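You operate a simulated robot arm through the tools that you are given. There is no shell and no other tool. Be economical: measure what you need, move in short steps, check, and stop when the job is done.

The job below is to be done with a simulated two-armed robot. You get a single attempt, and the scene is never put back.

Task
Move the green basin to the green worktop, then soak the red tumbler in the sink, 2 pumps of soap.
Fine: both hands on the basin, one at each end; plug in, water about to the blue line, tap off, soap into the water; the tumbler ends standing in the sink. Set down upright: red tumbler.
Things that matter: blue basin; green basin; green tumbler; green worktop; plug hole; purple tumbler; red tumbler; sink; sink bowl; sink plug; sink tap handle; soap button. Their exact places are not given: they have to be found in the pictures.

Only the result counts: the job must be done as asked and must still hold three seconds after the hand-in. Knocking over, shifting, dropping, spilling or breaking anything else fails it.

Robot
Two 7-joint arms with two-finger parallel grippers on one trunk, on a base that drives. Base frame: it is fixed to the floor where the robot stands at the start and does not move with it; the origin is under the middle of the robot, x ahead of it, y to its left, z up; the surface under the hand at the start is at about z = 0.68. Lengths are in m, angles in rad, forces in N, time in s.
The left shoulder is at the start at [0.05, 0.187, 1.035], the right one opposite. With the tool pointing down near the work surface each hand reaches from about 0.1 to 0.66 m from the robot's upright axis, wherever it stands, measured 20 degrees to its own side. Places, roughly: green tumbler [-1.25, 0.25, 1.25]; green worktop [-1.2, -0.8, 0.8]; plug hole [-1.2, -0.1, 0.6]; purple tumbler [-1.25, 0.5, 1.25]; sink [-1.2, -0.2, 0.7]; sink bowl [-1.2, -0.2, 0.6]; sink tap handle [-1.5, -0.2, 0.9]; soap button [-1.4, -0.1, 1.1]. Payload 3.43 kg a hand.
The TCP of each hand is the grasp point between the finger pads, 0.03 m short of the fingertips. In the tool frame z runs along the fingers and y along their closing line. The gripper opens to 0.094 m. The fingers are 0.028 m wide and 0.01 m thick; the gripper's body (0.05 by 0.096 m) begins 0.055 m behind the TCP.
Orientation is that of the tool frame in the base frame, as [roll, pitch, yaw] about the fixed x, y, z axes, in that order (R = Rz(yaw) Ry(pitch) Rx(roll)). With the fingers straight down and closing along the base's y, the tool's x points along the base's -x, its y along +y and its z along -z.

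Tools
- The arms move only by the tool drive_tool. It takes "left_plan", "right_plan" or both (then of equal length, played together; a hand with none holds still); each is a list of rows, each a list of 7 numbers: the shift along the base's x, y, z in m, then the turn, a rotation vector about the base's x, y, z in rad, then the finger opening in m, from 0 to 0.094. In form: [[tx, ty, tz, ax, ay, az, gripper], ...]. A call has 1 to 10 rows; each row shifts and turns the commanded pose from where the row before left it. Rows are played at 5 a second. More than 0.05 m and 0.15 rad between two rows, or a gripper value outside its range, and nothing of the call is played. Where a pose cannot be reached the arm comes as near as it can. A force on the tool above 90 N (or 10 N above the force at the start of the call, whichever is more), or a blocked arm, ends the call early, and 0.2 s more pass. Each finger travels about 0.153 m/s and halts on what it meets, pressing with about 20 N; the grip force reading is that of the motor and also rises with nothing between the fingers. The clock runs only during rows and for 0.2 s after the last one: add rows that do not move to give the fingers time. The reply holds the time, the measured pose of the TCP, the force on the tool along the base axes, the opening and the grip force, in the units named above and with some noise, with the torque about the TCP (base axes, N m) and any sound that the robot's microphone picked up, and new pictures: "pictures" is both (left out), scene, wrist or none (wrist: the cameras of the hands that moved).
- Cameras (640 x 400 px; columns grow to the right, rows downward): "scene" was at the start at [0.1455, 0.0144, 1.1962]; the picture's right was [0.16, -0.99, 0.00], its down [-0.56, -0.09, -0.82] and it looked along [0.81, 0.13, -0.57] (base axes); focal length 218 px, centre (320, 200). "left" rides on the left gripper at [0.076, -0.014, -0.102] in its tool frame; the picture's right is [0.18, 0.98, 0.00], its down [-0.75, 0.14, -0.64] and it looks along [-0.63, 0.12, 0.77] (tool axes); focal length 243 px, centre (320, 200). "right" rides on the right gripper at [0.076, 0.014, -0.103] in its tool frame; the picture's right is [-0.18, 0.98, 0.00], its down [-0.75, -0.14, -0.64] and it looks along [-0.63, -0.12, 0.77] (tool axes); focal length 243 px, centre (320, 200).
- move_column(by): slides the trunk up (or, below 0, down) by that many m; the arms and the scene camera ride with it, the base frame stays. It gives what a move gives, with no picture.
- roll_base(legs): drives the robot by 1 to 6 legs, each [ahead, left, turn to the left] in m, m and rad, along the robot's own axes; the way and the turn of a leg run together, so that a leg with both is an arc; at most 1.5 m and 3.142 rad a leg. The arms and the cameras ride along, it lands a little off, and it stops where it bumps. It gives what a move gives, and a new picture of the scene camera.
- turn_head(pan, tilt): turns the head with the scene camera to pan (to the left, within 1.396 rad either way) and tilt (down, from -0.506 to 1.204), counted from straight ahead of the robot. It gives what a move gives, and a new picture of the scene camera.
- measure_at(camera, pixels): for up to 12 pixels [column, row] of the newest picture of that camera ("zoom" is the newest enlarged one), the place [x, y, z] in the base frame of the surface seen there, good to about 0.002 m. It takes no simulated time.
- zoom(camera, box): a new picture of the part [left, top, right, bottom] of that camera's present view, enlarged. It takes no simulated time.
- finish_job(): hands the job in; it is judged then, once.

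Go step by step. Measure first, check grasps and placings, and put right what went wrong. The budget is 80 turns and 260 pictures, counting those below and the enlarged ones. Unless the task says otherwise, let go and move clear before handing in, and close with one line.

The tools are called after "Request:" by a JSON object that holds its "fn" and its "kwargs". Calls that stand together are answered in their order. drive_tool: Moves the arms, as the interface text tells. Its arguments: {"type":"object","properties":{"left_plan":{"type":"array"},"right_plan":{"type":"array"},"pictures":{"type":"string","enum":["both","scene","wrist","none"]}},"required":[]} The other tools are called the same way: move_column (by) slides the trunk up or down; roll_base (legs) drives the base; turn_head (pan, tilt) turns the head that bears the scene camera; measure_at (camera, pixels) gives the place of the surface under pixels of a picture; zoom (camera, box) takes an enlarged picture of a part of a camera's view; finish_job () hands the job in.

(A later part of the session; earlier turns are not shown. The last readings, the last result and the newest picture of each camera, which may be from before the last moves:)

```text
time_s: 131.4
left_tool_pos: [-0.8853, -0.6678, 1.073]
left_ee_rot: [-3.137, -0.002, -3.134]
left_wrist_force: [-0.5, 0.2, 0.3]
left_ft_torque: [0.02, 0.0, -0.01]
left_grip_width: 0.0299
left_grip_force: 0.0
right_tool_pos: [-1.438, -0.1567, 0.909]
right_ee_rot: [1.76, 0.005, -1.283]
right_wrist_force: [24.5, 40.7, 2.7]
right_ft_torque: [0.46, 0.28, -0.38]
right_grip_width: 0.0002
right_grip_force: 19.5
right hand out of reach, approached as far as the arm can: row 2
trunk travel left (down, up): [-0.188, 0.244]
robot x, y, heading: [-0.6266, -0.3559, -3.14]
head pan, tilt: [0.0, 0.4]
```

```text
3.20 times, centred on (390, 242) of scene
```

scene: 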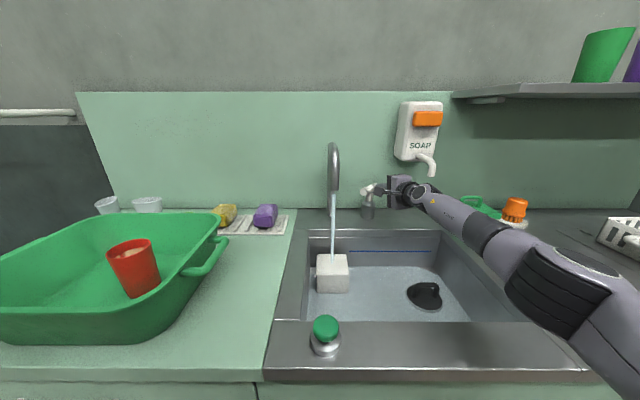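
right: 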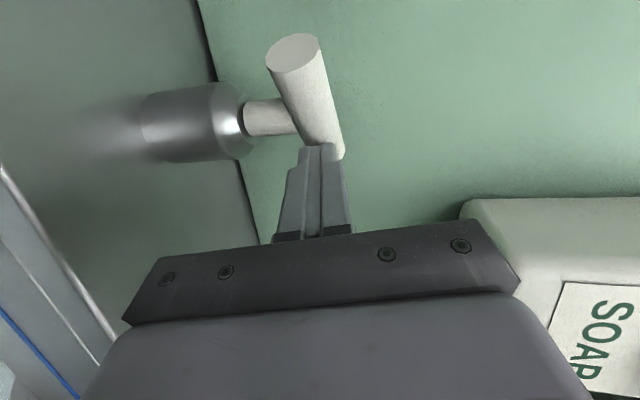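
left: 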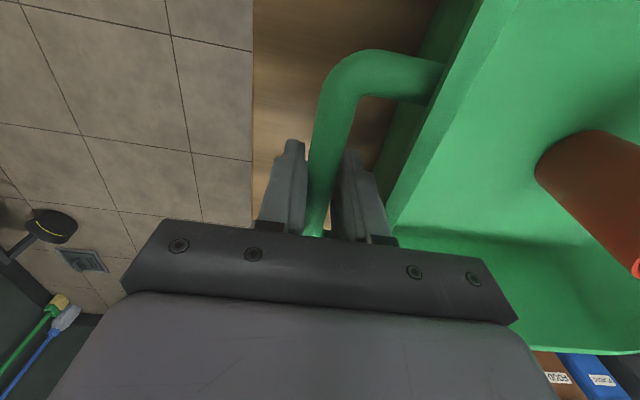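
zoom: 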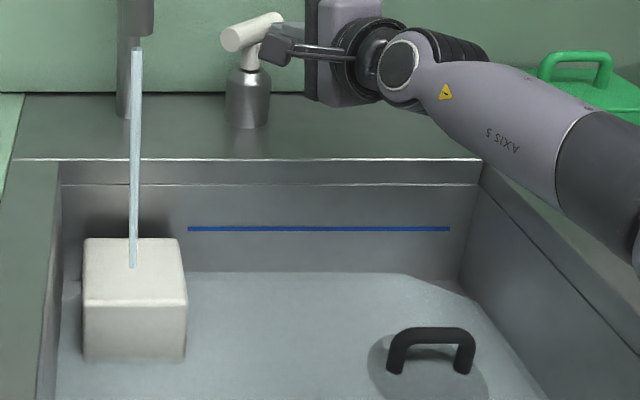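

Stream is decent now while holding. Waiting about 9 s with a level check.

Request:
{"fn": "drive_tool", "kwargs": {"right_plan": [[-0.004, 0, 0, 0, 0, 0, 0], [0, 0, 0, 0, 0, 0, 0], [0, 0, 0, 0, 0, 0, 0], [0, 0, 0, 0, 0, 0, 0], [0, 0, 0, 0, 0, 0, 0], [0, 0, 0, 0, 0, 0, 0], [0, 0, 0, 0, 0, 0, 0], [0, 0, 0, 0, 0, 0, 0], [0, 0, 0, 0, 0, 0, 0], [0, 0, 0, 0, 0, 0, 0]], "pictures": "none"}}

Request:
{"fn": "drive_tool", "kwargs": {"right_plan": [[0, 0, 0, 0, 0, 0, 0], [0, 0, 0, 0, 0, 0, 0], [0, 0, 0, 0, 0, 0, 0], [0, 0, 0, 0, 0, 0, 0], [0, 0, 0, 0, 0, 0, 0], [0, 0, 0, 0, 0, 0, 0], [0, 0, 0, 0, 0, 0, 0], [0, 0, 0, 0, 0, 0, 0], [0, 0, 0, 0, 0, 0, 0], [0, 0, 0, 0, 0, 0, 0]], "pictures": "none"}}

Request:
{"fn": "drive_tool", "kwargs": {"right_plan": [[0, 0, 0, 0, 0, 0, 0], [0, 0, 0, 0, 0, 0, 0], [0, 0, 0, 0, 0, 0, 0], [0, 0, 0, 0, 0, 0, 0], [0, 0, 0, 0, 0, 0, 0], [0, 0, 0, 0, 0, 0, 0], [0, 0, 0, 0, 0, 0, 0], [0, 0, 0, 0, 0, 0, 0], [0, 0, 0, 0, 0, 0, 0], [0, 0, 0, 0, 0, 0, 0]], "pictures": "none"}}

Request:
{"fn": "drive_tool", "kwargs": {"right_plan": [[0, 0, 0, 0, 0, 0, 0], [0, 0, 0, 0, 0, 0, 0], [0, 0, 0, 0, 0, 0, 0], [0, 0, 0, 0, 0, 0, 0], [0, 0, 0, 0, 0, 0, 0], [0, 0, 0, 0, 0, 0, 0], [0, 0, 0, 0, 0, 0, 0], [0, 0, 0, 0, 0, 0, 0], [0, 0, 0, 0, 0, 0, 0], [0, 0, 0, 0, 0, 0, 0]], "pictures": "none"}}

Request:
{"fn": "zoom", "kwargs": {"camera": "scene", "box": [290, 180, 490, 305]}}

Request:
{"fn": "measure_at", "kwargs": {"camera": "zoom", "pixels": [[250, 330], [300, 280], [300, 266], [300, 260], [300, 250], [350, 340], [265, 20], [235, 35]]}}

```text
time_s: 133.6
left_tool_pos: [-0.8865, -0.6678, 1.0736]
left_ee_rot: [-3.138, -0.002, -3.135]
left_wrist_force: [-0.3, 0.6, -0.3]
left_ft_torque: [-0.01, -0.01, 0.01]
left_grip_width: 0.0302
left_grip_force: 0.0
right_tool_pos: [-1.4422, -0.1566, 0.9081]
right_ee_rot: [1.756, 0.003, -1.287]
right_wrist_force: [-0.8, 36.7, 11.7]
right_ft_torque: [-0.09, 0.19, -0.92]
right_grip_width: 0.0001
right_grip_force: 20.4
trunk travel left (down, up): [-0.188, 0.244]
robot x, y, heading: [-0.6332, -0.3531, -3.137]
head pan, tilt: [0.0, 0.4]
```

```text
time_s: 135.8
left_tool_pos: [-0.8877, -0.6676, 1.0725]
left_ee_rot: [-3.138, -0.002, -3.135]
left_wrist_force: [0.2, 0.8, -0.1]
left_ft_torque: [-0.01, -0.01, -0.03]
left_grip_width: 0.0299
left_grip_force: 0.1
right_tool_pos: [-1.4429, -0.1566, 0.9089]
right_ee_rot: [1.757, 0.005, -1.288]
right_wrist_force: [0.0, 36.4, 11.6]
right_ft_torque: [-0.07, 0.29, -0.91]
right_grip_width: 0.0
right_grip_force: 19.7
trunk travel left (down, up): [-0.188, 0.244]
robot x, y, heading: [-0.63, -0.3555, -3.137]
head pan, tilt: [0.0, 0.4]
```

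```text
time_s: 138.0
left_tool_pos: [-0.8861, -0.6674, 1.0722]
left_ee_rot: [-3.138, 0.0, -3.134]
left_wrist_force: [1.1, 0.0, 0.8]
left_ft_torque: [-0.02, 0.01, -0.03]
left_grip_width: 0.0303
left_grip_force: 0.1
right_tool_pos: [-1.4429, -0.1557, 0.909]
right_ee_rot: [1.756, 0.006, -1.287]
right_wrist_force: [0.5, 35.7, 11.5]
right_ft_torque: [-0.04, 0.32, -0.88]
right_grip_width: 0.0
right_grip_force: 19.7
trunk travel left (down, up): [-0.188, 0.244]
robot x, y, heading: [-0.631, -0.3546, -3.135]
head pan, tilt: [0.0, 0.4]
```

```text
time_s: 140.2
left_tool_pos: [-0.8867, -0.6679, 1.0733]
left_ee_rot: [-3.139, -0.002, -3.134]
left_wrist_force: [-0.1, -0.3, 0.0]
left_ft_torque: [0.0, -0.03, -0.02]
left_grip_width: 0.0298
left_grip_force: 0.0
right_tool_pos: [-1.4431, -0.1565, 0.9081]
right_ee_rot: [1.755, 0.004, -1.287]
right_wrist_force: [1.6, 36.7, 11.8]
right_ft_torque: [-0.04, 0.38, -0.87]
right_grip_width: 0.0001
right_grip_force: 19.8
trunk travel left (down, up): [-0.188, 0.244]
robot x, y, heading: [-0.6297, -0.3569, -3.132]
head pan, tilt: [0.0, 0.4]
```

```text
3.20 times, centred on (390, 242) of scene
```

zoom: 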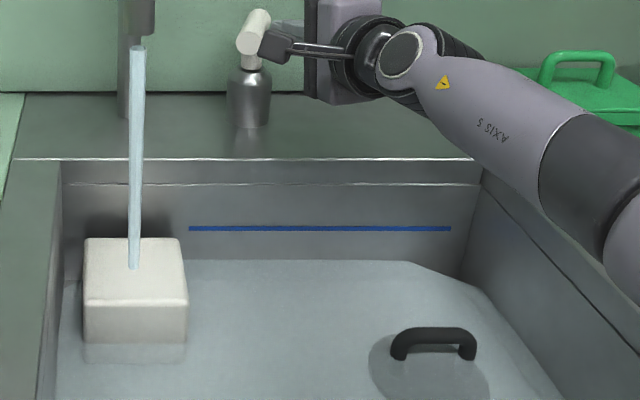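

```text
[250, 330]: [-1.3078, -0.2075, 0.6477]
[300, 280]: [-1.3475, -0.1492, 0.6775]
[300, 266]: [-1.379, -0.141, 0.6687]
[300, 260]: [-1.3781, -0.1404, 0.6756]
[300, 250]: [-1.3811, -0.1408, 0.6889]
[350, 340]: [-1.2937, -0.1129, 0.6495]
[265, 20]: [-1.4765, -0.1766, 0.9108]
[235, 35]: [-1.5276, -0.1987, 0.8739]
```

The level edge rose to row 260 (z≈0.676), about 2 mm/s; ~41 mm to go. Holding 15 s more.

Request:
{"fn": "drive_tool", "kwargs": {"right_plan": [[0, 0, 0, 0, 0, 0, 0], [0, 0, 0, 0, 0, 0, 0], [0, 0, 0, 0, 0, 0, 0], [0, 0, 0, 0, 0, 0, 0], [0, 0, 0, 0, 0, 0, 0], [0, 0, 0, 0, 0, 0, 0], [0, 0, 0, 0, 0, 0, 0], [0, 0, 0, 0, 0, 0, 0], [0, 0, 0, 0, 0, 0, 0], [0, 0, 0, 0, 0, 0, 0]], "pictures": "none"}}

Request:
{"fn": "drive_tool", "kwargs": {"right_plan": [[0, 0, 0, 0, 0, 0, 0], [0, 0, 0, 0, 0, 0, 0], [0, 0, 0, 0, 0, 0, 0], [0, 0, 0, 0, 0, 0, 0], [0, 0, 0, 0, 0, 0, 0], [0, 0, 0, 0, 0, 0, 0], [0, 0, 0, 0, 0, 0, 0], [0, 0, 0, 0, 0, 0, 0], [0, 0, 0, 0, 0, 0, 0], [0, 0, 0, 0, 0, 0, 0]], "pictures": "none"}}

Request:
{"fn": "drive_tool", "kwargs": {"right_plan": [[0, 0, 0, 0, 0, 0, 0], [0, 0, 0, 0, 0, 0, 0], [0, 0, 0, 0, 0, 0, 0], [0, 0, 0, 0, 0, 0, 0], [0, 0, 0, 0, 0, 0, 0], [0, 0, 0, 0, 0, 0, 0], [0, 0, 0, 0, 0, 0, 0], [0, 0, 0, 0, 0, 0, 0], [0, 0, 0, 0, 0, 0, 0], [0, 0, 0, 0, 0, 0, 0]], "pictures": "none"}}

Request:
{"fn": "drive_tool", "kwargs": {"right_plan": [[0, 0, 0, 0, 0, 0, 0], [0, 0, 0, 0, 0, 0, 0], [0, 0, 0, 0, 0, 0, 0], [0, 0, 0, 0, 0, 0, 0], [0, 0, 0, 0, 0, 0, 0], [0, 0, 0, 0, 0, 0, 0], [0, 0, 0, 0, 0, 0, 0], [0, 0, 0, 0, 0, 0, 0], [0, 0, 0, 0, 0, 0, 0], [0, 0, 0, 0, 0, 0, 0]], "pictures": "none"}}

Request:
{"fn": "drive_tool", "kwargs": {"right_plan": [[0, 0, 0, 0, 0, 0, 0], [0, 0, 0, 0, 0, 0, 0], [0, 0, 0, 0, 0, 0, 0], [0, 0, 0, 0, 0, 0, 0], [0, 0, 0, 0, 0, 0, 0], [0, 0, 0, 0, 0, 0, 0], [0, 0, 0, 0, 0, 0, 0], [0, 0, 0, 0, 0, 0, 0], [0, 0, 0, 0, 0, 0, 0], [0, 0, 0, 0, 0, 0, 0]], "pictures": "none"}}

Request:
{"fn": "zoom", "kwargs": {"camera": "scene", "box": [290, 180, 490, 305]}}

```text
time_s: 142.4
left_tool_pos: [-0.8864, -0.6669, 1.0727]
left_ee_rot: [-3.138, -0.001, -3.135]
left_wrist_force: [1.2, -0.1, -0.2]
left_ft_torque: [0.01, 0.01, 0.0]
left_grip_width: 0.0299
left_grip_force: 0.0
right_tool_pos: [-1.4435, -0.1566, 0.9086]
right_ee_rot: [1.754, 0.003, -1.287]
right_wrist_force: [1.6, 37.4, 11.3]
right_ft_torque: [-0.05, 0.37, -0.87]
right_grip_width: 0.0001
right_grip_force: 20.0
trunk travel left (down, up): [-0.188, 0.244]
robot x, y, heading: [-0.6329, -0.3528, -3.137]
head pan, tilt: [0.0, 0.4]
```

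```text
time_s: 144.6
left_tool_pos: [-0.8863, -0.6693, 1.0733]
left_ee_rot: [-3.138, -0.002, -3.135]
left_wrist_force: [-0.4, 0.4, 0.5]
left_ft_torque: [0.0, 0.02, -0.01]
left_grip_width: 0.03
left_grip_force: 0.0
right_tool_pos: [-1.4425, -0.1566, 0.9081]
right_ee_rot: [1.755, 0.003, -1.285]
right_wrist_force: [1.9, 36.2, 11.1]
right_ft_torque: [-0.04, 0.33, -0.88]
right_grip_width: 0.0001
right_grip_force: 19.7
trunk travel left (down, up): [-0.188, 0.244]
robot x, y, heading: [-0.6294, -0.355, -3.14]
head pan, tilt: [0.0, 0.4]
```

```text
time_s: 146.8
left_tool_pos: [-0.8865, -0.6669, 1.0741]
left_ee_rot: [-3.138, -0.003, -3.136]
left_wrist_force: [0.2, 0.3, 0.7]
left_ft_torque: [0.0, -0.03, -0.02]
left_grip_width: 0.0301
left_grip_force: 0.1
right_tool_pos: [-1.4434, -0.1572, 0.908]
right_ee_rot: [1.756, 0.002, -1.288]
right_wrist_force: [1.2, 37.6, 12.3]
right_ft_torque: [-0.03, 0.38, -0.9]
right_grip_width: 0.0002
right_grip_force: 20.1
trunk travel left (down, up): [-0.188, 0.244]
robot x, y, heading: [-0.6264, -0.3487, -3.138]
head pan, tilt: [0.0, 0.4]
```

```text
time_s: 149.0
left_tool_pos: [-0.8861, -0.6664, 1.0731]
left_ee_rot: [-3.138, -0.001, -3.135]
left_wrist_force: [0.9, 0.0, 0.1]
left_ft_torque: [-0.01, -0.01, 0.02]
left_grip_width: 0.0299
left_grip_force: 0.0
right_tool_pos: [-1.4424, -0.1562, 0.9094]
right_ee_rot: [1.756, 0.003, -1.286]
right_wrist_force: [2.1, 37.4, 11.1]
right_ft_torque: [-0.01, 0.4, -0.87]
right_grip_width: 0.0
right_grip_force: 20.3
trunk travel left (down, up): [-0.188, 0.244]
robot x, y, heading: [-0.6315, -0.3509, -3.131]
head pan, tilt: [0.0, 0.4]
```

```text
time_s: 151.2
left_tool_pos: [-0.8862, -0.6667, 1.0732]
left_ee_rot: [-3.139, -0.003, -3.136]
left_wrist_force: [0.1, -0.6, 0.5]
left_ft_torque: [0.0, -0.03, -0.02]
left_grip_width: 0.0299
left_grip_force: 0.1
right_tool_pos: [-1.4434, -0.1558, 0.908]
right_ee_rot: [1.756, 0.005, -1.286]
right_wrist_force: [1.4, 37.2, 10.9]
right_ft_torque: [-0.06, 0.37, -0.88]
right_grip_width: 0.0
right_grip_force: 19.7
trunk travel left (down, up): [-0.188, 0.244]
robot x, y, heading: [-0.6302, -0.3555, -3.138]
head pan, tilt: [0.0, 0.4]
```

```text
3.20 times, centred on (390, 242) of scene
```

zoom: 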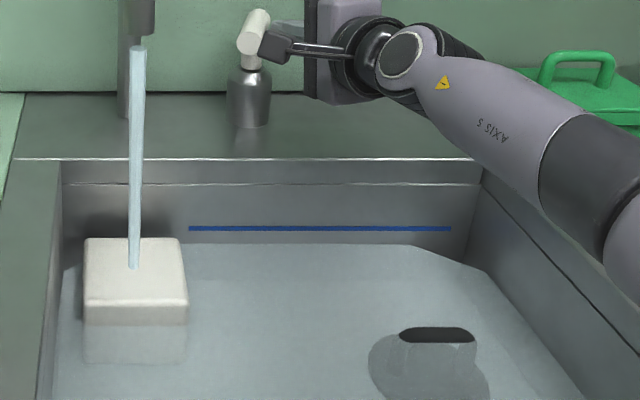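

Level edge at row 243 (z≈0.698), 2 mm/s. Hold another 6.6 s, then back off to the shut-off position.

Request:
{"fn": "drive_tool", "kwargs": {"right_plan": [[0, 0, 0, 0, 0, 0, 0], [0, 0, 0, 0, 0, 0, 0], [0, 0, 0, 0, 0, 0, 0], [0, 0, 0, 0, 0, 0, 0], [0, 0, 0, 0, 0, 0, 0], [0, 0, 0, 0, 0, 0, 0], [0, 0, 0, 0, 0, 0, 0], [0, 0, 0, 0, 0, 0, 0], [0, 0, 0, 0, 0, 0, 0], [0, 0, 0, 0, 0, 0, 0]], "pictures": "none"}}

Request:
{"fn": "drive_tool", "kwargs": {"right_plan": [[0, 0, 0, 0, 0, 0, 0], [0, 0, 0, 0, 0, 0, 0], [0, 0, 0, 0, 0, 0, 0], [0, 0, 0, 0, 0, 0, 0], [0, 0, 0, 0, 0, 0, 0], [0, 0, 0, 0, 0, 0, 0], [0, 0, 0, 0, 0, 0, 0], [0, 0, 0, 0, 0, 0, 0], [0, 0, 0, 0, 0, 0, 0], [0, 0, 0, 0, 0, 0, 0]], "pictures": "none"}}

Request:
{"fn": "drive_tool", "kwargs": {"right_plan": [[0, 0, 0, 0, 0, 0, 0], [0, 0, 0, 0, 0, 0, 0], [0, 0, 0, 0, 0, 0, 0], [0, 0, 0, 0, 0, 0, 0], [0, 0, 0, 0, 0, 0, 0], [0, 0, 0, 0, 0, 0, 0], [0, 0, 0, 0, 0, 0, 0], [0, 0, 0, 0, 0, 0, 0], [0, 0, 0, 0, 0, 0, 0], [0, 0, 0, 0, 0, 0, 0]], "pictures": "none"}}

Request:
{"fn": "drive_tool", "kwargs": {"right_plan": [[0.02, 0.015, 0, 0, 0, 0, 0], [0.035, 0, 0, 0, 0, 0, 0], [0.01, -0.03, 0, 0, 0, 0, 0]], "pictures": "wrist"}}

Request:
{"fn": "zoom", "kwargs": {"camera": "scene", "box": [290, 180, 490, 305]}}

```text
time_s: 153.4
left_tool_pos: [-0.8866, -0.6675, 1.0727]
left_ee_rot: [-3.138, -0.002, -3.134]
left_wrist_force: [-0.9, -0.1, 0.7]
left_ft_torque: [0.02, 0.0, 0.03]
left_grip_width: 0.03
left_grip_force: 0.0
right_tool_pos: [-1.4419, -0.1563, 0.9089]
right_ee_rot: [1.757, 0.004, -1.287]
right_wrist_force: [1.6, 37.1, 10.8]
right_ft_torque: [0.0, 0.4, -0.89]
right_grip_width: 0.0002
right_grip_force: 20.0
trunk travel left (down, up): [-0.188, 0.244]
robot x, y, heading: [-0.6293, -0.3547, -3.135]
head pan, tilt: [0.0, 0.4]
```

```text
time_s: 155.6
left_tool_pos: [-0.8857, -0.6665, 1.0742]
left_ee_rot: [-3.138, 0.0, -3.135]
left_wrist_force: [-0.1, 0.0, -0.3]
left_ft_torque: [-0.01, 0.0, 0.04]
left_grip_width: 0.03
left_grip_force: 0.1
right_tool_pos: [-1.4435, -0.1567, 0.9086]
right_ee_rot: [1.757, 0.004, -1.285]
right_wrist_force: [2.1, 38.0, 11.4]
right_ft_torque: [0.0, 0.38, -0.87]
right_grip_width: 0.0
right_grip_force: 20.1
trunk travel left (down, up): [-0.188, 0.244]
robot x, y, heading: [-0.6294, -0.352, -3.141]
head pan, tilt: [0.0, 0.4]
```

```text
time_s: 157.8
left_tool_pos: [-0.8863, -0.6674, 1.0723]
left_ee_rot: [-3.139, -0.001, -3.135]
left_wrist_force: [0.1, -0.4, -0.4]
left_ft_torque: [-0.01, 0.03, 0.02]
left_grip_width: 0.03
left_grip_force: 0.2
right_tool_pos: [-1.4428, -0.157, 0.9084]
right_ee_rot: [1.756, 0.003, -1.286]
right_wrist_force: [1.6, 36.7, 10.9]
right_ft_torque: [-0.02, 0.4, -0.87]
right_grip_width: 0.0
right_grip_force: 19.9
trunk travel left (down, up): [-0.188, 0.244]
robot x, y, heading: [-0.6299, -0.3533, -3.135]
head pan, tilt: [0.0, 0.4]
```

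```text
time_s: 158.6
left_tool_pos: [-0.8866, -0.6711, 1.0713]
left_ee_rot: [3.141, -0.002, -3.132]
left_wrist_force: [0.0, -0.7, 0.6]
left_ft_torque: [0.03, 0.03, -0.02]
left_grip_width: 0.0303
left_grip_force: 0.1
right_tool_pos: [-1.3764, -0.1903, 0.9067]
right_ee_rot: [1.763, 0.005, -1.256]
right_wrist_force: [-0.9, -0.1, 0.3]
right_ft_torque: [0.04, -0.01, -0.01]
right_grip_width: 0.0
right_grip_force: 20.1
trunk travel left (down, up): [-0.188, 0.244]
robot x, y, heading: [-0.6332, -0.3533, -3.132]
head pan, tilt: [0.0, 0.4]
```

right: 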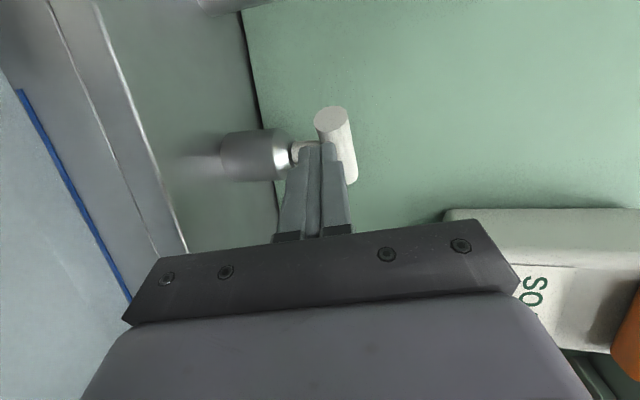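

```text
3.20 times, centred on (390, 242) of scene
```

zoom: 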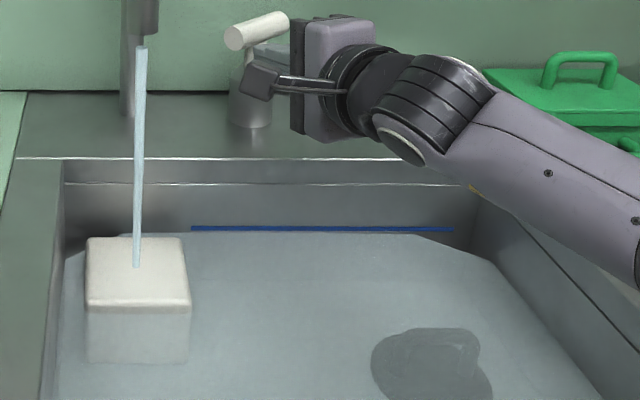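

Level is just under the blue line (row 234 vs 229). Closing now: push the bar's left end back.

Request:
{"fn": "drive_tool", "kwargs": {"right_plan": [[-0.02, -0.017, 0.002, 0, 0, 0, 0], [-0.02, 0, 0, 0, 0, 0, 0], [-0.01, 0, 0, 0, 0, 0, 0], [-0.01, 0, 0, 0, 0, 0, 0], [-0.006, 0, 0, 0, 0, 0, 0]], "pictures": "wrist"}}

Request:
{"fn": "zoom", "kwargs": {"camera": "scene", "box": [290, 180, 490, 305]}}

```text
time_s: 159.7
left_tool_pos: [-0.8815, -0.6683, 1.0721]
left_ee_rot: [-3.14, -0.007, -3.139]
left_wrist_force: [-0.4, 0.4, 0.9]
left_ft_torque: [0.0, 0.01, 0.02]
left_grip_width: 0.0299
left_grip_force: 0.0
right_tool_pos: [-1.4228, -0.2109, 0.9104]
right_ee_rot: [1.772, -0.002, -1.244]
right_wrist_force: [57.8, 8.6, 8.9]
right_ft_torque: [0.36, -0.05, -0.44]
right_grip_width: 0.0
right_grip_force: 20.1
right hand out of reach, approached as far as the arm can: row 4
trunk travel left (down, up): [-0.188, 0.244]
robot x, y, heading: [-0.6282, -0.3509, -3.143]
head pan, tilt: [0.0, 0.4]
stopped in row 5 (right hand): the force on the tool passed its limit at 102 N (the readings are from after the stop); the commanded pose is now the measured one
```

right: 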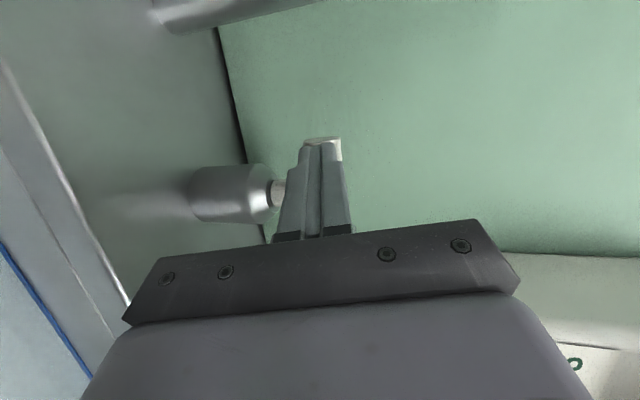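

```text
3.20 times, centred on (390, 242) of scene
```

zoom: 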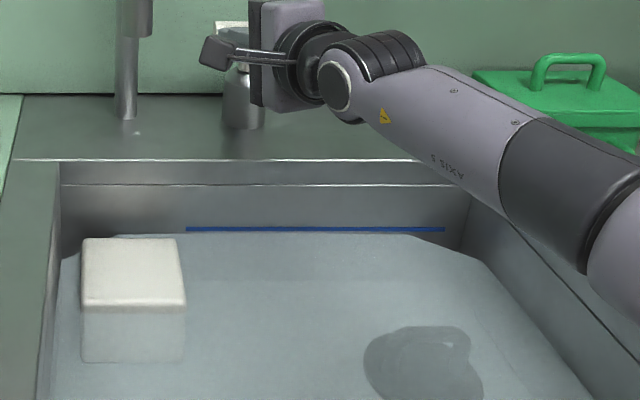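

The stream has stopped and the handle is against its stop. Backing off and measuring the level accurately.

Request:
{"fn": "drive_tool", "kwargs": {"right_plan": [[0.03, 0, 0, 0, 0, 0, 0], [0.03, 0.02, 0, 0, 0, 0, 0], [0.0, 0.04, 0, 0, 0, 0, 0], [0.0, 0.0, 0, 0, 0, 0, 0]], "pictures": "wrist"}}

Request:
{"fn": "zoom", "kwargs": {"camera": "scene", "box": [330, 210, 450, 285]}}

Request:
{"fn": "measure_at", "kwargs": {"camera": "zoom", "pixels": [[300, 85], [300, 95], [300, 105], [300, 115], [300, 125], [300, 135], [300, 150], [200, 200], [400, 250], [300, 300]]}}

```text
time_s: 160.7
left_tool_pos: [-0.8872, -0.6705, 1.0718]
left_ee_rot: [-3.141, 0.002, -3.138]
left_wrist_force: [0.2, 0.6, 0.1]
left_ft_torque: [0.01, 0.01, -0.01]
left_grip_width: 0.03
left_grip_force: 0.1
right_tool_pos: [-1.3681, -0.1506, 0.903]
right_ee_rot: [1.781, -0.006, -1.246]
right_wrist_force: [0.4, 0.1, 0.6]
right_ft_torque: [-0.01, -0.01, 0.02]
right_grip_width: 0.0
right_grip_force: 20.3
trunk travel left (down, up): [-0.188, 0.244]
robot x, y, heading: [-0.6286, -0.3529, -3.138]
head pan, tilt: [0.0, 0.4]
```

right: 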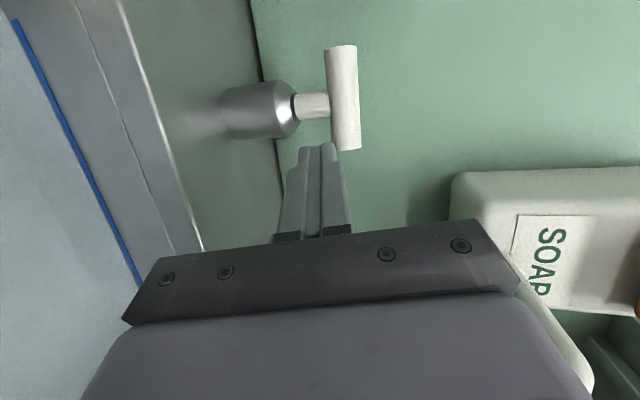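

```text
5.33 times, centred on (390, 248) of scene
```

zoom: 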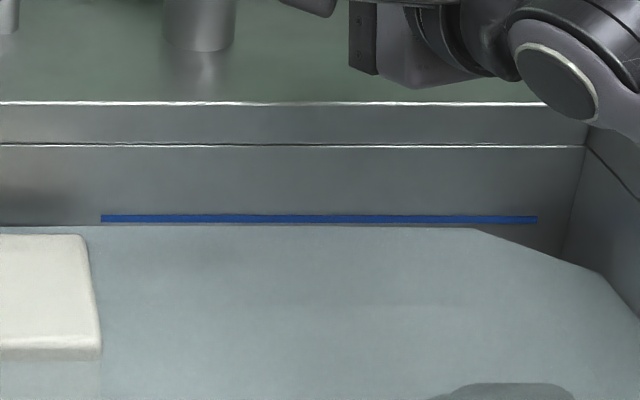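

```text
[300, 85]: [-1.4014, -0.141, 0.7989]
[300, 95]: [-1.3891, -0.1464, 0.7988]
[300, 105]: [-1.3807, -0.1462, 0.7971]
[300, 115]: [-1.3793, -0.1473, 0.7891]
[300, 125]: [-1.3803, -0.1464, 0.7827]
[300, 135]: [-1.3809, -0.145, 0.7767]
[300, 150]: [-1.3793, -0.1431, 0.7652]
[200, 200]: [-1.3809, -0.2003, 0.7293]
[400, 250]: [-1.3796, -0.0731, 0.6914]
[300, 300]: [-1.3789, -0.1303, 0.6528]
```

Handle is back square, tap is off, level within ~5 mm of the line. Now the soap: back off, raise the trunk 0.2, straighten the fingers and line up with the orange button (−1.41, −0.058, 1.124).

Request:
{"fn": "drive_tool", "kwargs": {"right_plan": [[0.04, 0, 0, 0, 0, -0.1, 0], [0.04, 0.0, 0, 0, 0, -0.1, 0], [0.03, 0.0, 0, 0, 0, -0.1, 0], [0.0, 0.0, 0, 0, 0, 0, 0]], "pictures": "none"}}

Request:
{"fn": "move_column", "kwargs": {"by": 0.215}}

Request:
{"fn": "drive_tool", "kwargs": {"right_plan": [[0, 0.03, 0, 0, 0, 0, 0], [0, 0.03, 0, 0, 0, 0, 0], [0.0, 0.033, 0, 0, 0, 0, 0], [0.0, 0.0, 0, 0, 0, 0, 0]], "pictures": "both"}}

Request:
{"fn": "measure_at", "kwargs": {"camera": "right", "pixels": [[300, 60], [320, 60], [340, 60], [320, 90]]}}

```text
time_s: 161.7
left_tool_pos: [-0.8864, -0.6688, 1.072]
left_ee_rot: [-3.141, -0.002, -3.137]
left_wrist_force: [-0.4, 0.6, 0.8]
left_ft_torque: [-0.02, 0.02, 0.03]
left_grip_width: 0.0302
left_grip_force: 0.0
right_tool_pos: [-1.271, -0.1293, 0.9242]
right_ee_rot: [1.794, 0.02, -1.469]
right_wrist_force: [-0.1, 0.2, 0.3]
right_ft_torque: [-0.01, 0.04, -0.01]
right_grip_width: 0.0
right_grip_force: 19.9
right hand out of reach, approached as far as the arm can: row 2, 3
trunk travel left (down, up): [-0.188, 0.244]
robot x, y, heading: [-0.6258, -0.3533, -3.135]
head pan, tilt: [0.0, 0.4]
```

```text
time_s: 163.9
left_tool_pos: [-0.8866, -0.6688, 1.2861]
left_ee_rot: [3.141, -0.002, -3.137]
left_wrist_force: [0.5, 0.5, -0.8]
left_ft_torque: [0.01, 0.01, 0.02]
left_grip_width: 0.03
left_grip_force: 0.0
right_tool_pos: [-1.2714, -0.1285, 1.1404]
right_ee_rot: [1.791, 0.021, -1.468]
right_wrist_force: [0.2, -0.2, -0.1]
right_ft_torque: [0.02, -0.03, 0.0]
right_grip_width: 0.0002
right_grip_force: 20.4
trunk travel left (down, up): [-0.403, 0.029]
robot x, y, heading: [-0.6315, -0.3561, -3.139]
head pan, tilt: [0.0, 0.4]
```

```text
time_s: 164.9
left_tool_pos: [-0.887, -0.6712, 1.2851]
left_ee_rot: [-3.141, 0.0, -3.136]
left_wrist_force: [0.2, 0.1, 0.4]
left_ft_torque: [0.0, 0.0, -0.05]
left_grip_width: 0.0299
left_grip_force: 0.0
right_tool_pos: [-1.2717, -0.0365, 1.1406]
right_ee_rot: [1.791, 0.022, -1.467]
right_wrist_force: [-0.1, -0.3, -0.1]
right_ft_torque: [0.0, -0.02, 0.0]
right_grip_width: 0.0001
right_grip_force: 20.4
trunk travel left (down, up): [-0.403, 0.029]
robot x, y, heading: [-0.6314, -0.3517, -3.135]
head pan, tilt: [0.0, 0.4]
```

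scene: 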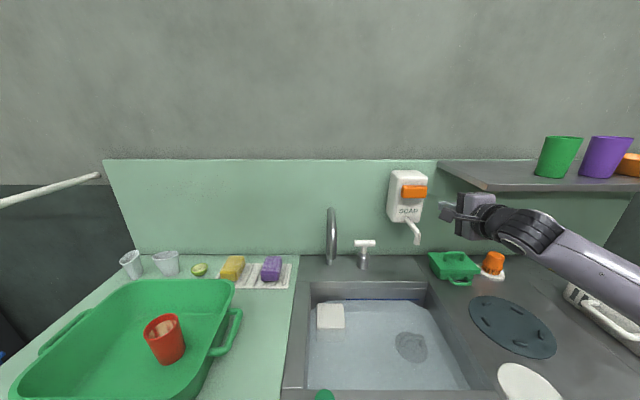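
right: 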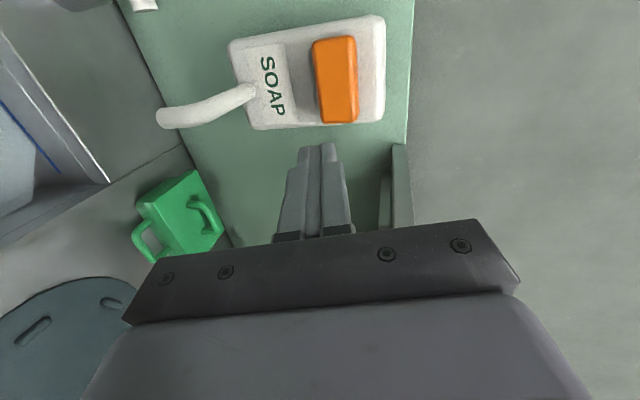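

```text
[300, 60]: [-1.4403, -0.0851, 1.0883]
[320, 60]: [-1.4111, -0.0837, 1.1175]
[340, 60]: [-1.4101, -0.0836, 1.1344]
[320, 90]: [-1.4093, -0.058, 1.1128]
```

Button centre ≈(−1.410, −0.059, 1.124). Approach to just in front of it.

Request:
{"fn": "drive_tool", "kwargs": {"right_plan": [[-0.04, -0.01, -0.006, 0, 0, 0, 0], [-0.04, -0.01, -0.005, 0, 0, 0, 0], [-0.014, 0, 0, 0, 0, 0, 0], [0, 0, 0, 0, 0, 0, 0]], "pictures": "both"}}

```text
time_s: 165.9
left_tool_pos: [-0.8878, -0.6698, 1.2865]
left_ee_rot: [-3.141, 0.001, -3.135]
left_wrist_force: [0.7, 0.2, 0.2]
left_ft_torque: [0.03, -0.01, 0.01]
left_grip_width: 0.0298
left_grip_force: 0.0
right_tool_pos: [-1.3664, -0.0564, 1.1298]
right_ee_rot: [1.791, 0.022, -1.468]
right_wrist_force: [0.0, 0.1, -0.6]
right_ft_torque: [-0.01, -0.01, 0.01]
right_grip_width: 0.0001
right_grip_force: 19.7
trunk travel left (down, up): [-0.403, 0.029]
robot x, y, heading: [-0.6268, -0.352, -3.142]
head pan, tilt: [0.0, 0.4]
```

scene: 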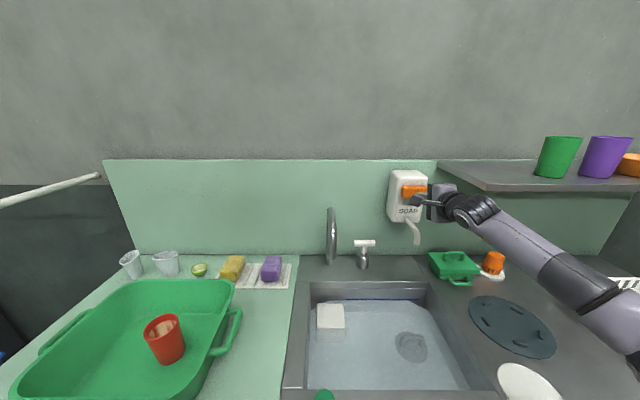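
right: 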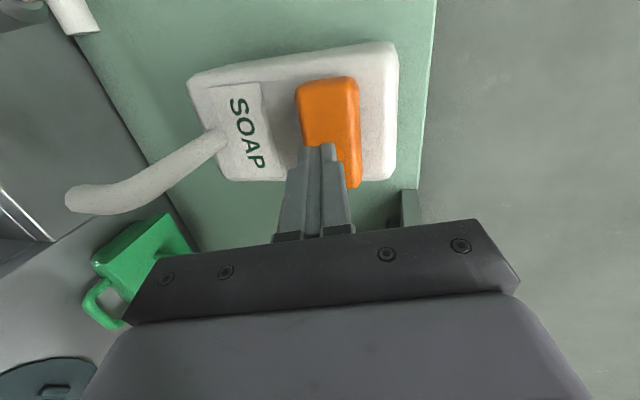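

Aligned with the button. One press: advance ~27 mm, then withdraw.

Request:
{"fn": "drive_tool", "kwargs": {"right_plan": [[-0.01, 0, 0.003, 0, 0, 0, 0], [-0.009, 0, 0, 0, 0, 0, 0], [-0.008, 0, 0, 0, 0, 0, 0], [0, 0, 0, 0, 0, 0, 0]], "pictures": "wrist"}}

Request:
{"fn": "zoom", "kwargs": {"camera": "scene", "box": [340, 150, 500, 270]}}

```text
time_s: 166.9
left_tool_pos: [-0.8862, -0.6701, 1.2877]
left_ee_rot: [3.141, 0.001, -3.136]
left_wrist_force: [0.4, -0.1, 0.6]
left_ft_torque: [-0.01, 0.03, 0.01]
left_grip_width: 0.0301
left_grip_force: 0.0
right_tool_pos: [-1.3919, -0.0565, 1.1319]
right_ee_rot: [1.792, 0.02, -1.468]
right_wrist_force: [5.7, -0.5, -2.6]
right_ft_torque: [0.01, -0.04, -0.04]
right_grip_width: 0.0
right_grip_force: 20.2
trunk travel left (down, up): [-0.403, 0.029]
robot x, y, heading: [-0.6279, -0.3527, -3.143]
head pan, tilt: [0.0, 0.4]
heard: click
```

right: 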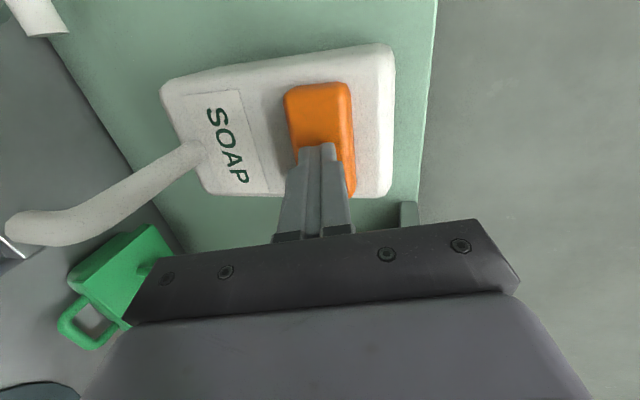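

```text
3.33 times, centred on (420, 210) of scene
```

zoom: 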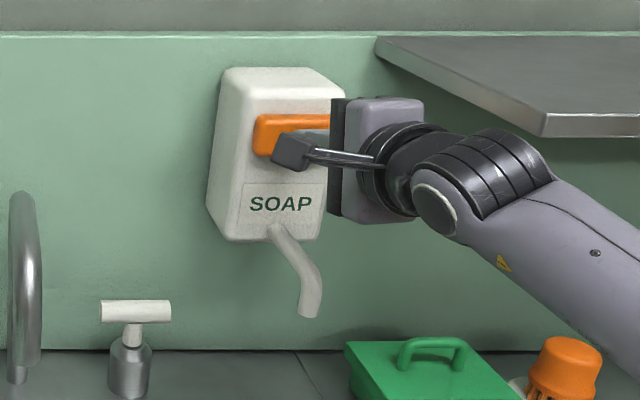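

A click was heard, so pump one is registered. Release fully (one clear withdrawal), then press a second time the same way.

Request:
{"fn": "drive_tool", "kwargs": {"right_plan": [[0.015, 0, 0, 0, 0, 0, 0], [0.012, 0, 0, 0, 0, 0, 0], [0, 0, 0, 0, 0, 0, 0], [0, 0, 0, 0, 0, 0, 0], [0, 0, 0, 0, 0, 0, 0]], "pictures": "none"}}

Request:
{"fn": "drive_tool", "kwargs": {"right_plan": [[-0.01, 0, 0, 0, 0, 0, 0], [-0.009, 0, 0, 0, 0, 0, 0], [-0.008, 0, 0, 0, 0, 0, 0], [0, 0, 0, 0, 0, 0, 0]], "pictures": "none"}}

Request:
{"fn": "drive_tool", "kwargs": {"right_plan": [[0.015, 0, 0, 0, 0, 0, 0], [0.03, 0, 0, 0, 0, 0, 0], [0.03, 0, 0, 0, 0, 0, 0], [0.03, 0, 0, 0, 0, 0, 0]], "pictures": "scene"}}

Request:
{"fn": "zoom", "kwargs": {"camera": "scene", "box": [280, 270, 500, 400]}}

```text
time_s: 168.2
left_tool_pos: [-0.8868, -0.6693, 1.286]
left_ee_rot: [3.141, 0.0, -3.137]
left_wrist_force: [-1.0, 0.5, 0.7]
left_ft_torque: [0.01, 0.05, 0.01]
left_grip_width: 0.0301
left_grip_force: 0.0
right_tool_pos: [-1.3658, -0.0583, 1.1325]
right_ee_rot: [1.79, 0.021, -1.468]
right_wrist_force: [-0.1, -0.8, 0.5]
right_ft_torque: [-0.04, 0.0, 0.01]
right_grip_width: 0.0
right_grip_force: 20.2
trunk travel left (down, up): [-0.403, 0.029]
robot x, y, heading: [-0.6323, -0.3581, -3.136]
head pan, tilt: [0.0, 0.4]
```

```text
time_s: 169.2
left_tool_pos: [-0.8856, -0.6689, 1.288]
left_ee_rot: [3.141, 0.002, -3.135]
left_wrist_force: [0.2, 0.0, 0.6]
left_ft_torque: [0.0, -0.01, -0.02]
left_grip_width: 0.0302
left_grip_force: 0.0
right_tool_pos: [-1.3924, -0.0563, 1.1335]
right_ee_rot: [1.792, 0.022, -1.469]
right_wrist_force: [5.9, -0.7, -1.9]
right_ft_torque: [-0.02, 0.04, -0.05]
right_grip_width: 0.0
right_grip_force: 20.1
trunk travel left (down, up): [-0.403, 0.029]
robot x, y, heading: [-0.6316, -0.3582, -3.141]
head pan, tilt: [0.0, 0.4]
heard: click
```

```text
time_s: 170.2
left_tool_pos: [-0.8864, -0.6694, 1.2868]
left_ee_rot: [3.141, 0.0, -3.137]
left_wrist_force: [-0.2, 0.4, 0.5]
left_ft_torque: [0.01, 0.01, -0.01]
left_grip_width: 0.0302
left_grip_force: 0.1
right_tool_pos: [-1.2881, -0.0563, 1.1318]
right_ee_rot: [1.791, 0.017, -1.468]
right_wrist_force: [-0.1, 0.9, -0.7]
right_ft_torque: [-0.02, -0.01, 0.03]
right_grip_width: 0.0003
right_grip_force: 19.9
trunk travel left (down, up): [-0.403, 0.029]
robot x, y, heading: [-0.6269, -0.3538, -3.138]
head pan, tilt: [0.0, 0.4]
```

scene: 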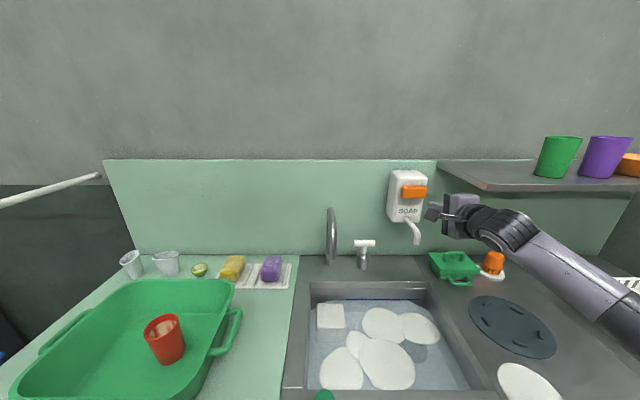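

```text
2.91 times, centred on (390, 335) of scene
```

zoom: 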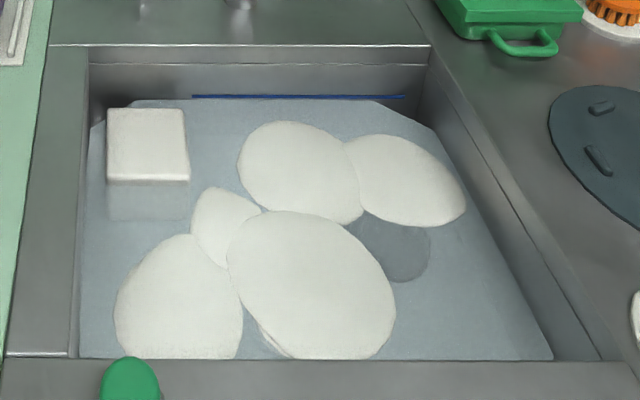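

Two clicks and foam on the water. Next, turn the right gripper back down while retracting, and measure the tumbler (163,340).

Request:
{"fn": "drive_tool", "kwargs": {"right_plan": [[0.02, 0, 0, 0, -0.149, 0, 0], [0.02, 0, 0, 0, -0.149, 0, 0], [0.02, 0, 0, 0, -0.149, 0, 0], [0.02, 0, 0, 0, -0.149, 0, 0], [0.02, 0, 0, 0, -0.149, 0, 0], [0.02, 0, 0, 0, -0.149, 0, 0], [0.02, 0, 0, 0, -0.149, 0, 0], [0.01, 0, 0, 0, -0.149, 0, 0.05], [0, 0, 0, 0, -0.149, 0, 0.09], [0, 0, 0, 0, 0, -0.1, 0.094]], "pictures": "none"}}

Request:
{"fn": "turn_head", "kwargs": {"pan": 0.3, "tilt": 0.8}}

Request:
{"fn": "zoom", "kwargs": {"camera": "scene", "box": [120, 130, 360, 280]}}

```text
time_s: 172.3
left_tool_pos: [-0.8869, -0.6691, 1.287]
left_ee_rot: [3.14, -0.001, -3.136]
left_wrist_force: [-0.3, 0.1, -0.3]
left_ft_torque: [0.0, 0.02, -0.02]
left_grip_width: 0.0299
left_grip_force: 0.1
right_tool_pos: [-1.138, -0.0563, 1.1327]
right_ee_rot: [3.129, -0.096, -1.627]
right_wrist_force: [0.1, 0.1, -0.7]
right_ft_torque: [-0.01, 0.0, 0.01]
right_grip_width: 0.094
right_grip_force: 0.1
trunk travel left (down, up): [-0.403, 0.029]
robot x, y, heading: [-0.6304, -0.3512, -3.136]
head pan, tilt: [0.0, 0.4]
```

```text
time_s: 173.2
left_tool_pos: [-0.8869, -0.6688, 1.2857]
left_ee_rot: [3.141, 0.0, -3.134]
left_wrist_force: [0.6, -0.3, -0.4]
left_ft_torque: [-0.03, -0.01, -0.01]
left_grip_width: 0.0297
left_grip_force: 0.1
right_tool_pos: [-1.1371, -0.0572, 1.1325]
right_ee_rot: [3.13, -0.098, -1.627]
right_wrist_force: [0.1, -0.4, -0.1]
right_ft_torque: [0.01, 0.02, -0.04]
right_grip_width: 0.0941
right_grip_force: 0.0
trunk travel left (down, up): [-0.403, 0.029]
robot x, y, heading: [-0.6293, -0.3546, -3.138]
head pan, tilt: [0.3, 0.799]
```

scene: 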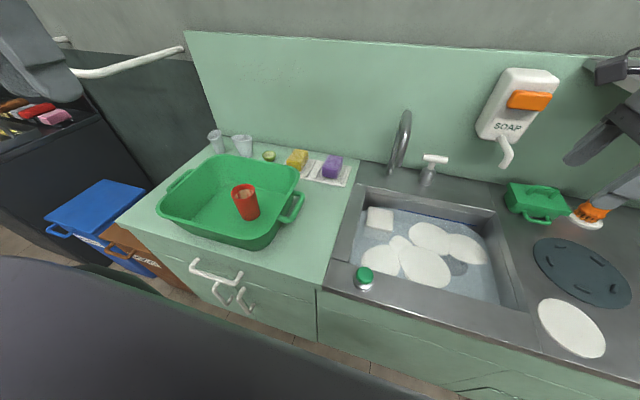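

```text
2.67 times, centred on (240, 205) of scene
```

zoom: 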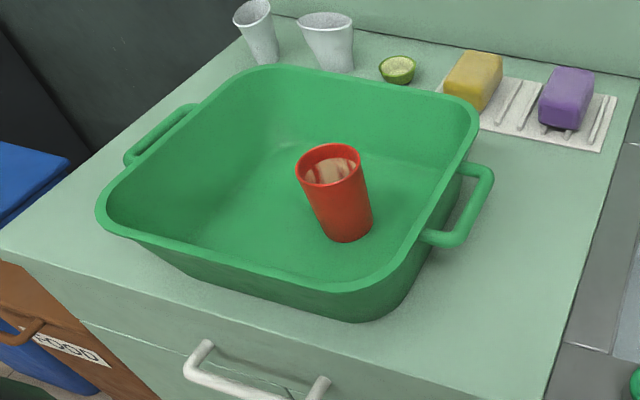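

Request:
{"fn": "measure_at", "kwargs": {"camera": "zoom", "pixels": [[300, 165], [358, 158], [328, 147], [330, 184], [325, 230], [368, 215], [348, 241], [290, 230], [400, 180], [350, 100]]}}

```text
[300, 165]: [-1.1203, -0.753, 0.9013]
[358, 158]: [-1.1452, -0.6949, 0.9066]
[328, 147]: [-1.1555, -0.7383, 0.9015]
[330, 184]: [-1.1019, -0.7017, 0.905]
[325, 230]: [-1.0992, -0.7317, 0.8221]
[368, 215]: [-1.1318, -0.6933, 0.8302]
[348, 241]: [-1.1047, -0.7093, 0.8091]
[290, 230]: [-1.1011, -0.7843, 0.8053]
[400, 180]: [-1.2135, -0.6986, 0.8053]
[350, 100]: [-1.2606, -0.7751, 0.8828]
```

Tumbler stands upright at about (−1.129, −0.721), rim z≈0.905, Ø≈0.065. Checking the white rail at left before sliding the base that way.

Request:
{"fn": "measure_at", "kwargs": {"camera": "scene", "pixels": [[180, 48], [100, 73], [65, 42], [45, 110], [85, 185], [130, 240]]}}

Request:
{"fn": "drive_tool", "kwargs": {"left_plan": [[0.02, 0.04, 0, 0, 0, 0, 0.03], [0.02, 0.04, 0, 0, 0, 0, 0.03]], "right_plan": [[0, 0, 0, 0.09, 0, 0.05, 0.094], [0, 0, 0, 0, 0, 0, 0.094]], "pictures": "none"}}

```text
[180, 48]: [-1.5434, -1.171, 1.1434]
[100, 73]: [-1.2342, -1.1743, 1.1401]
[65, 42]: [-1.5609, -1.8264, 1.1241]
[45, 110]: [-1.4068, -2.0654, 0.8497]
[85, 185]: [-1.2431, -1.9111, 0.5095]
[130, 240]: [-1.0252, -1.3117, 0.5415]
```

```text
time_s: 173.8
left_tool_pos: [-0.8468, -0.5889, 1.2877]
left_ee_rot: [-3.141, 0.0, -3.137]
left_wrist_force: [-0.1, 0.9, -0.7]
left_ft_torque: [0.01, 0.0, 0.0]
left_grip_width: 0.0301
left_grip_force: 0.1
right_tool_pos: [-1.1379, -0.0567, 1.1311]
right_ee_rot: [3.126, -0.005, -1.578]
right_wrist_force: [0.1, 0.6, -0.4]
right_ft_torque: [0.0, 0.02, 0.04]
right_grip_width: 0.0938
right_grip_force: 0.1
trunk travel left (down, up): [-0.403, 0.029]
robot x, y, heading: [-0.6318, -0.3519, -3.136]
head pan, tilt: [0.3, 0.799]
5 turns are left
```

Only a few turns remain, so I'll batch: slide the base left, then bring the right hand over the tumbler, stopping just above it.

Request:
{"fn": "roll_base", "kwargs": {"legs": [[-0.03, 0, 0], [0, 0.37, 0]]}}

Request:
{"fn": "drive_tool", "kwargs": {"right_plan": [[-0.0035, -0.0485, 0, 0, 0, 0, 0.094], [-0.0035, -0.0485, 0, 0, 0, 0, 0.094], [-0.0035, -0.0485, 0, 0, 0, 0, 0.094], [-0.0035, -0.0485, 0, 0, 0, 0, 0.094], [-0.0035, -0.0485, 0, 0, 0, 0, 0.094], [-0.0035, -0.0485, 0, 0, 0, 0, 0.094], [0, 0, -0.045, 0, 0, 0, 0.094], [0, 0, -0.045, 0, 0, 0, 0.094], [0, 0, -0.045, 0, 0, 0, 0.094], [0, 0, -0.04, 0, 0, 0, 0.094]], "pictures": "both"}}

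```text
time_s: 178.1
left_tool_pos: [-0.8149, -0.9635, 1.2867]
left_ee_rot: [-3.141, 0.0, -3.137]
left_wrist_force: [0.1, -0.3, 0.1]
left_ft_torque: [-0.01, -0.02, 0.01]
left_grip_width: 0.0302
left_grip_force: 0.0
right_tool_pos: [-1.1061, -0.4315, 1.1319]
right_ee_rot: [3.126, -0.005, -1.576]
right_wrist_force: [0.6, -0.3, 1.0]
right_ft_torque: [0.03, 0.01, 0.0]
right_grip_width: 0.0938
right_grip_force: 0.0
trunk travel left (down, up): [-0.403, 0.029]
robot x, y, heading: [-0.5957, -0.7307, -3.138]
head pan, tilt: [0.3, 0.799]
```

scene: 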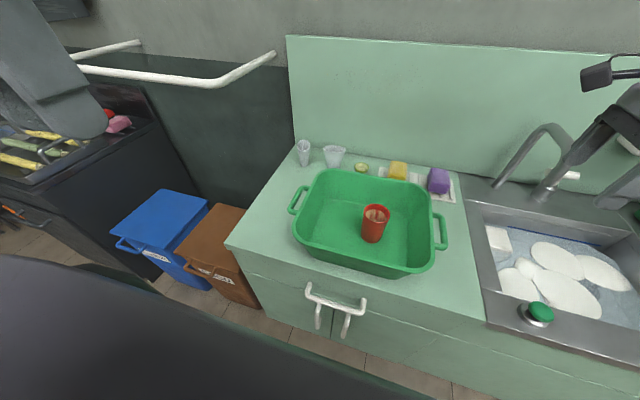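

```text
time_s: 180.3
left_tool_pos: [-0.8166, -0.9642, 1.2867]
left_ee_rot: [3.141, -0.001, -3.136]
left_wrist_force: [-0.1, -0.3, -1.3]
left_ft_torque: [0.01, 0.04, 0.0]
left_grip_width: 0.0299
left_grip_force: 0.1
right_tool_pos: [-1.1281, -0.7223, 0.9564]
right_ee_rot: [3.127, -0.004, -1.577]
right_wrist_force: [0.4, 0.0, -0.5]
right_ft_torque: [0.02, -0.04, 0.0]
right_grip_width: 0.094
right_grip_force: 0.1
trunk travel left (down, up): [-0.403, 0.029]
robot x, y, heading: [-0.594, -0.7264, -3.137]
head pan, tilt: [0.3, 0.799]
4 turns are left
```

scene: 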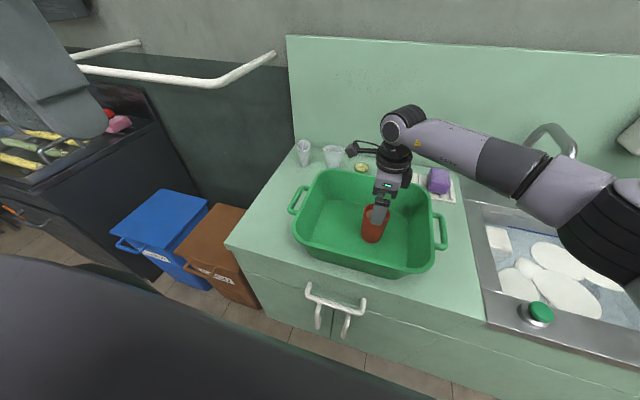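
right: 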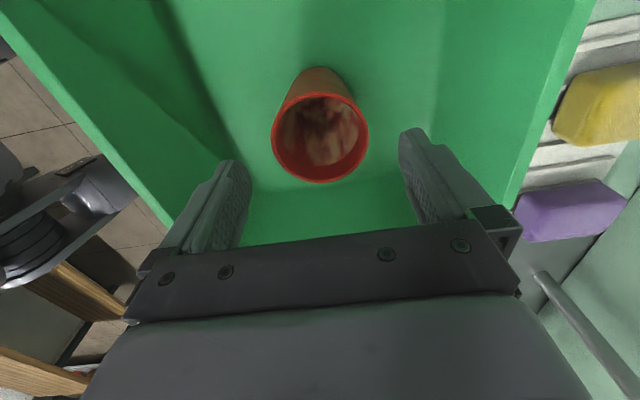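

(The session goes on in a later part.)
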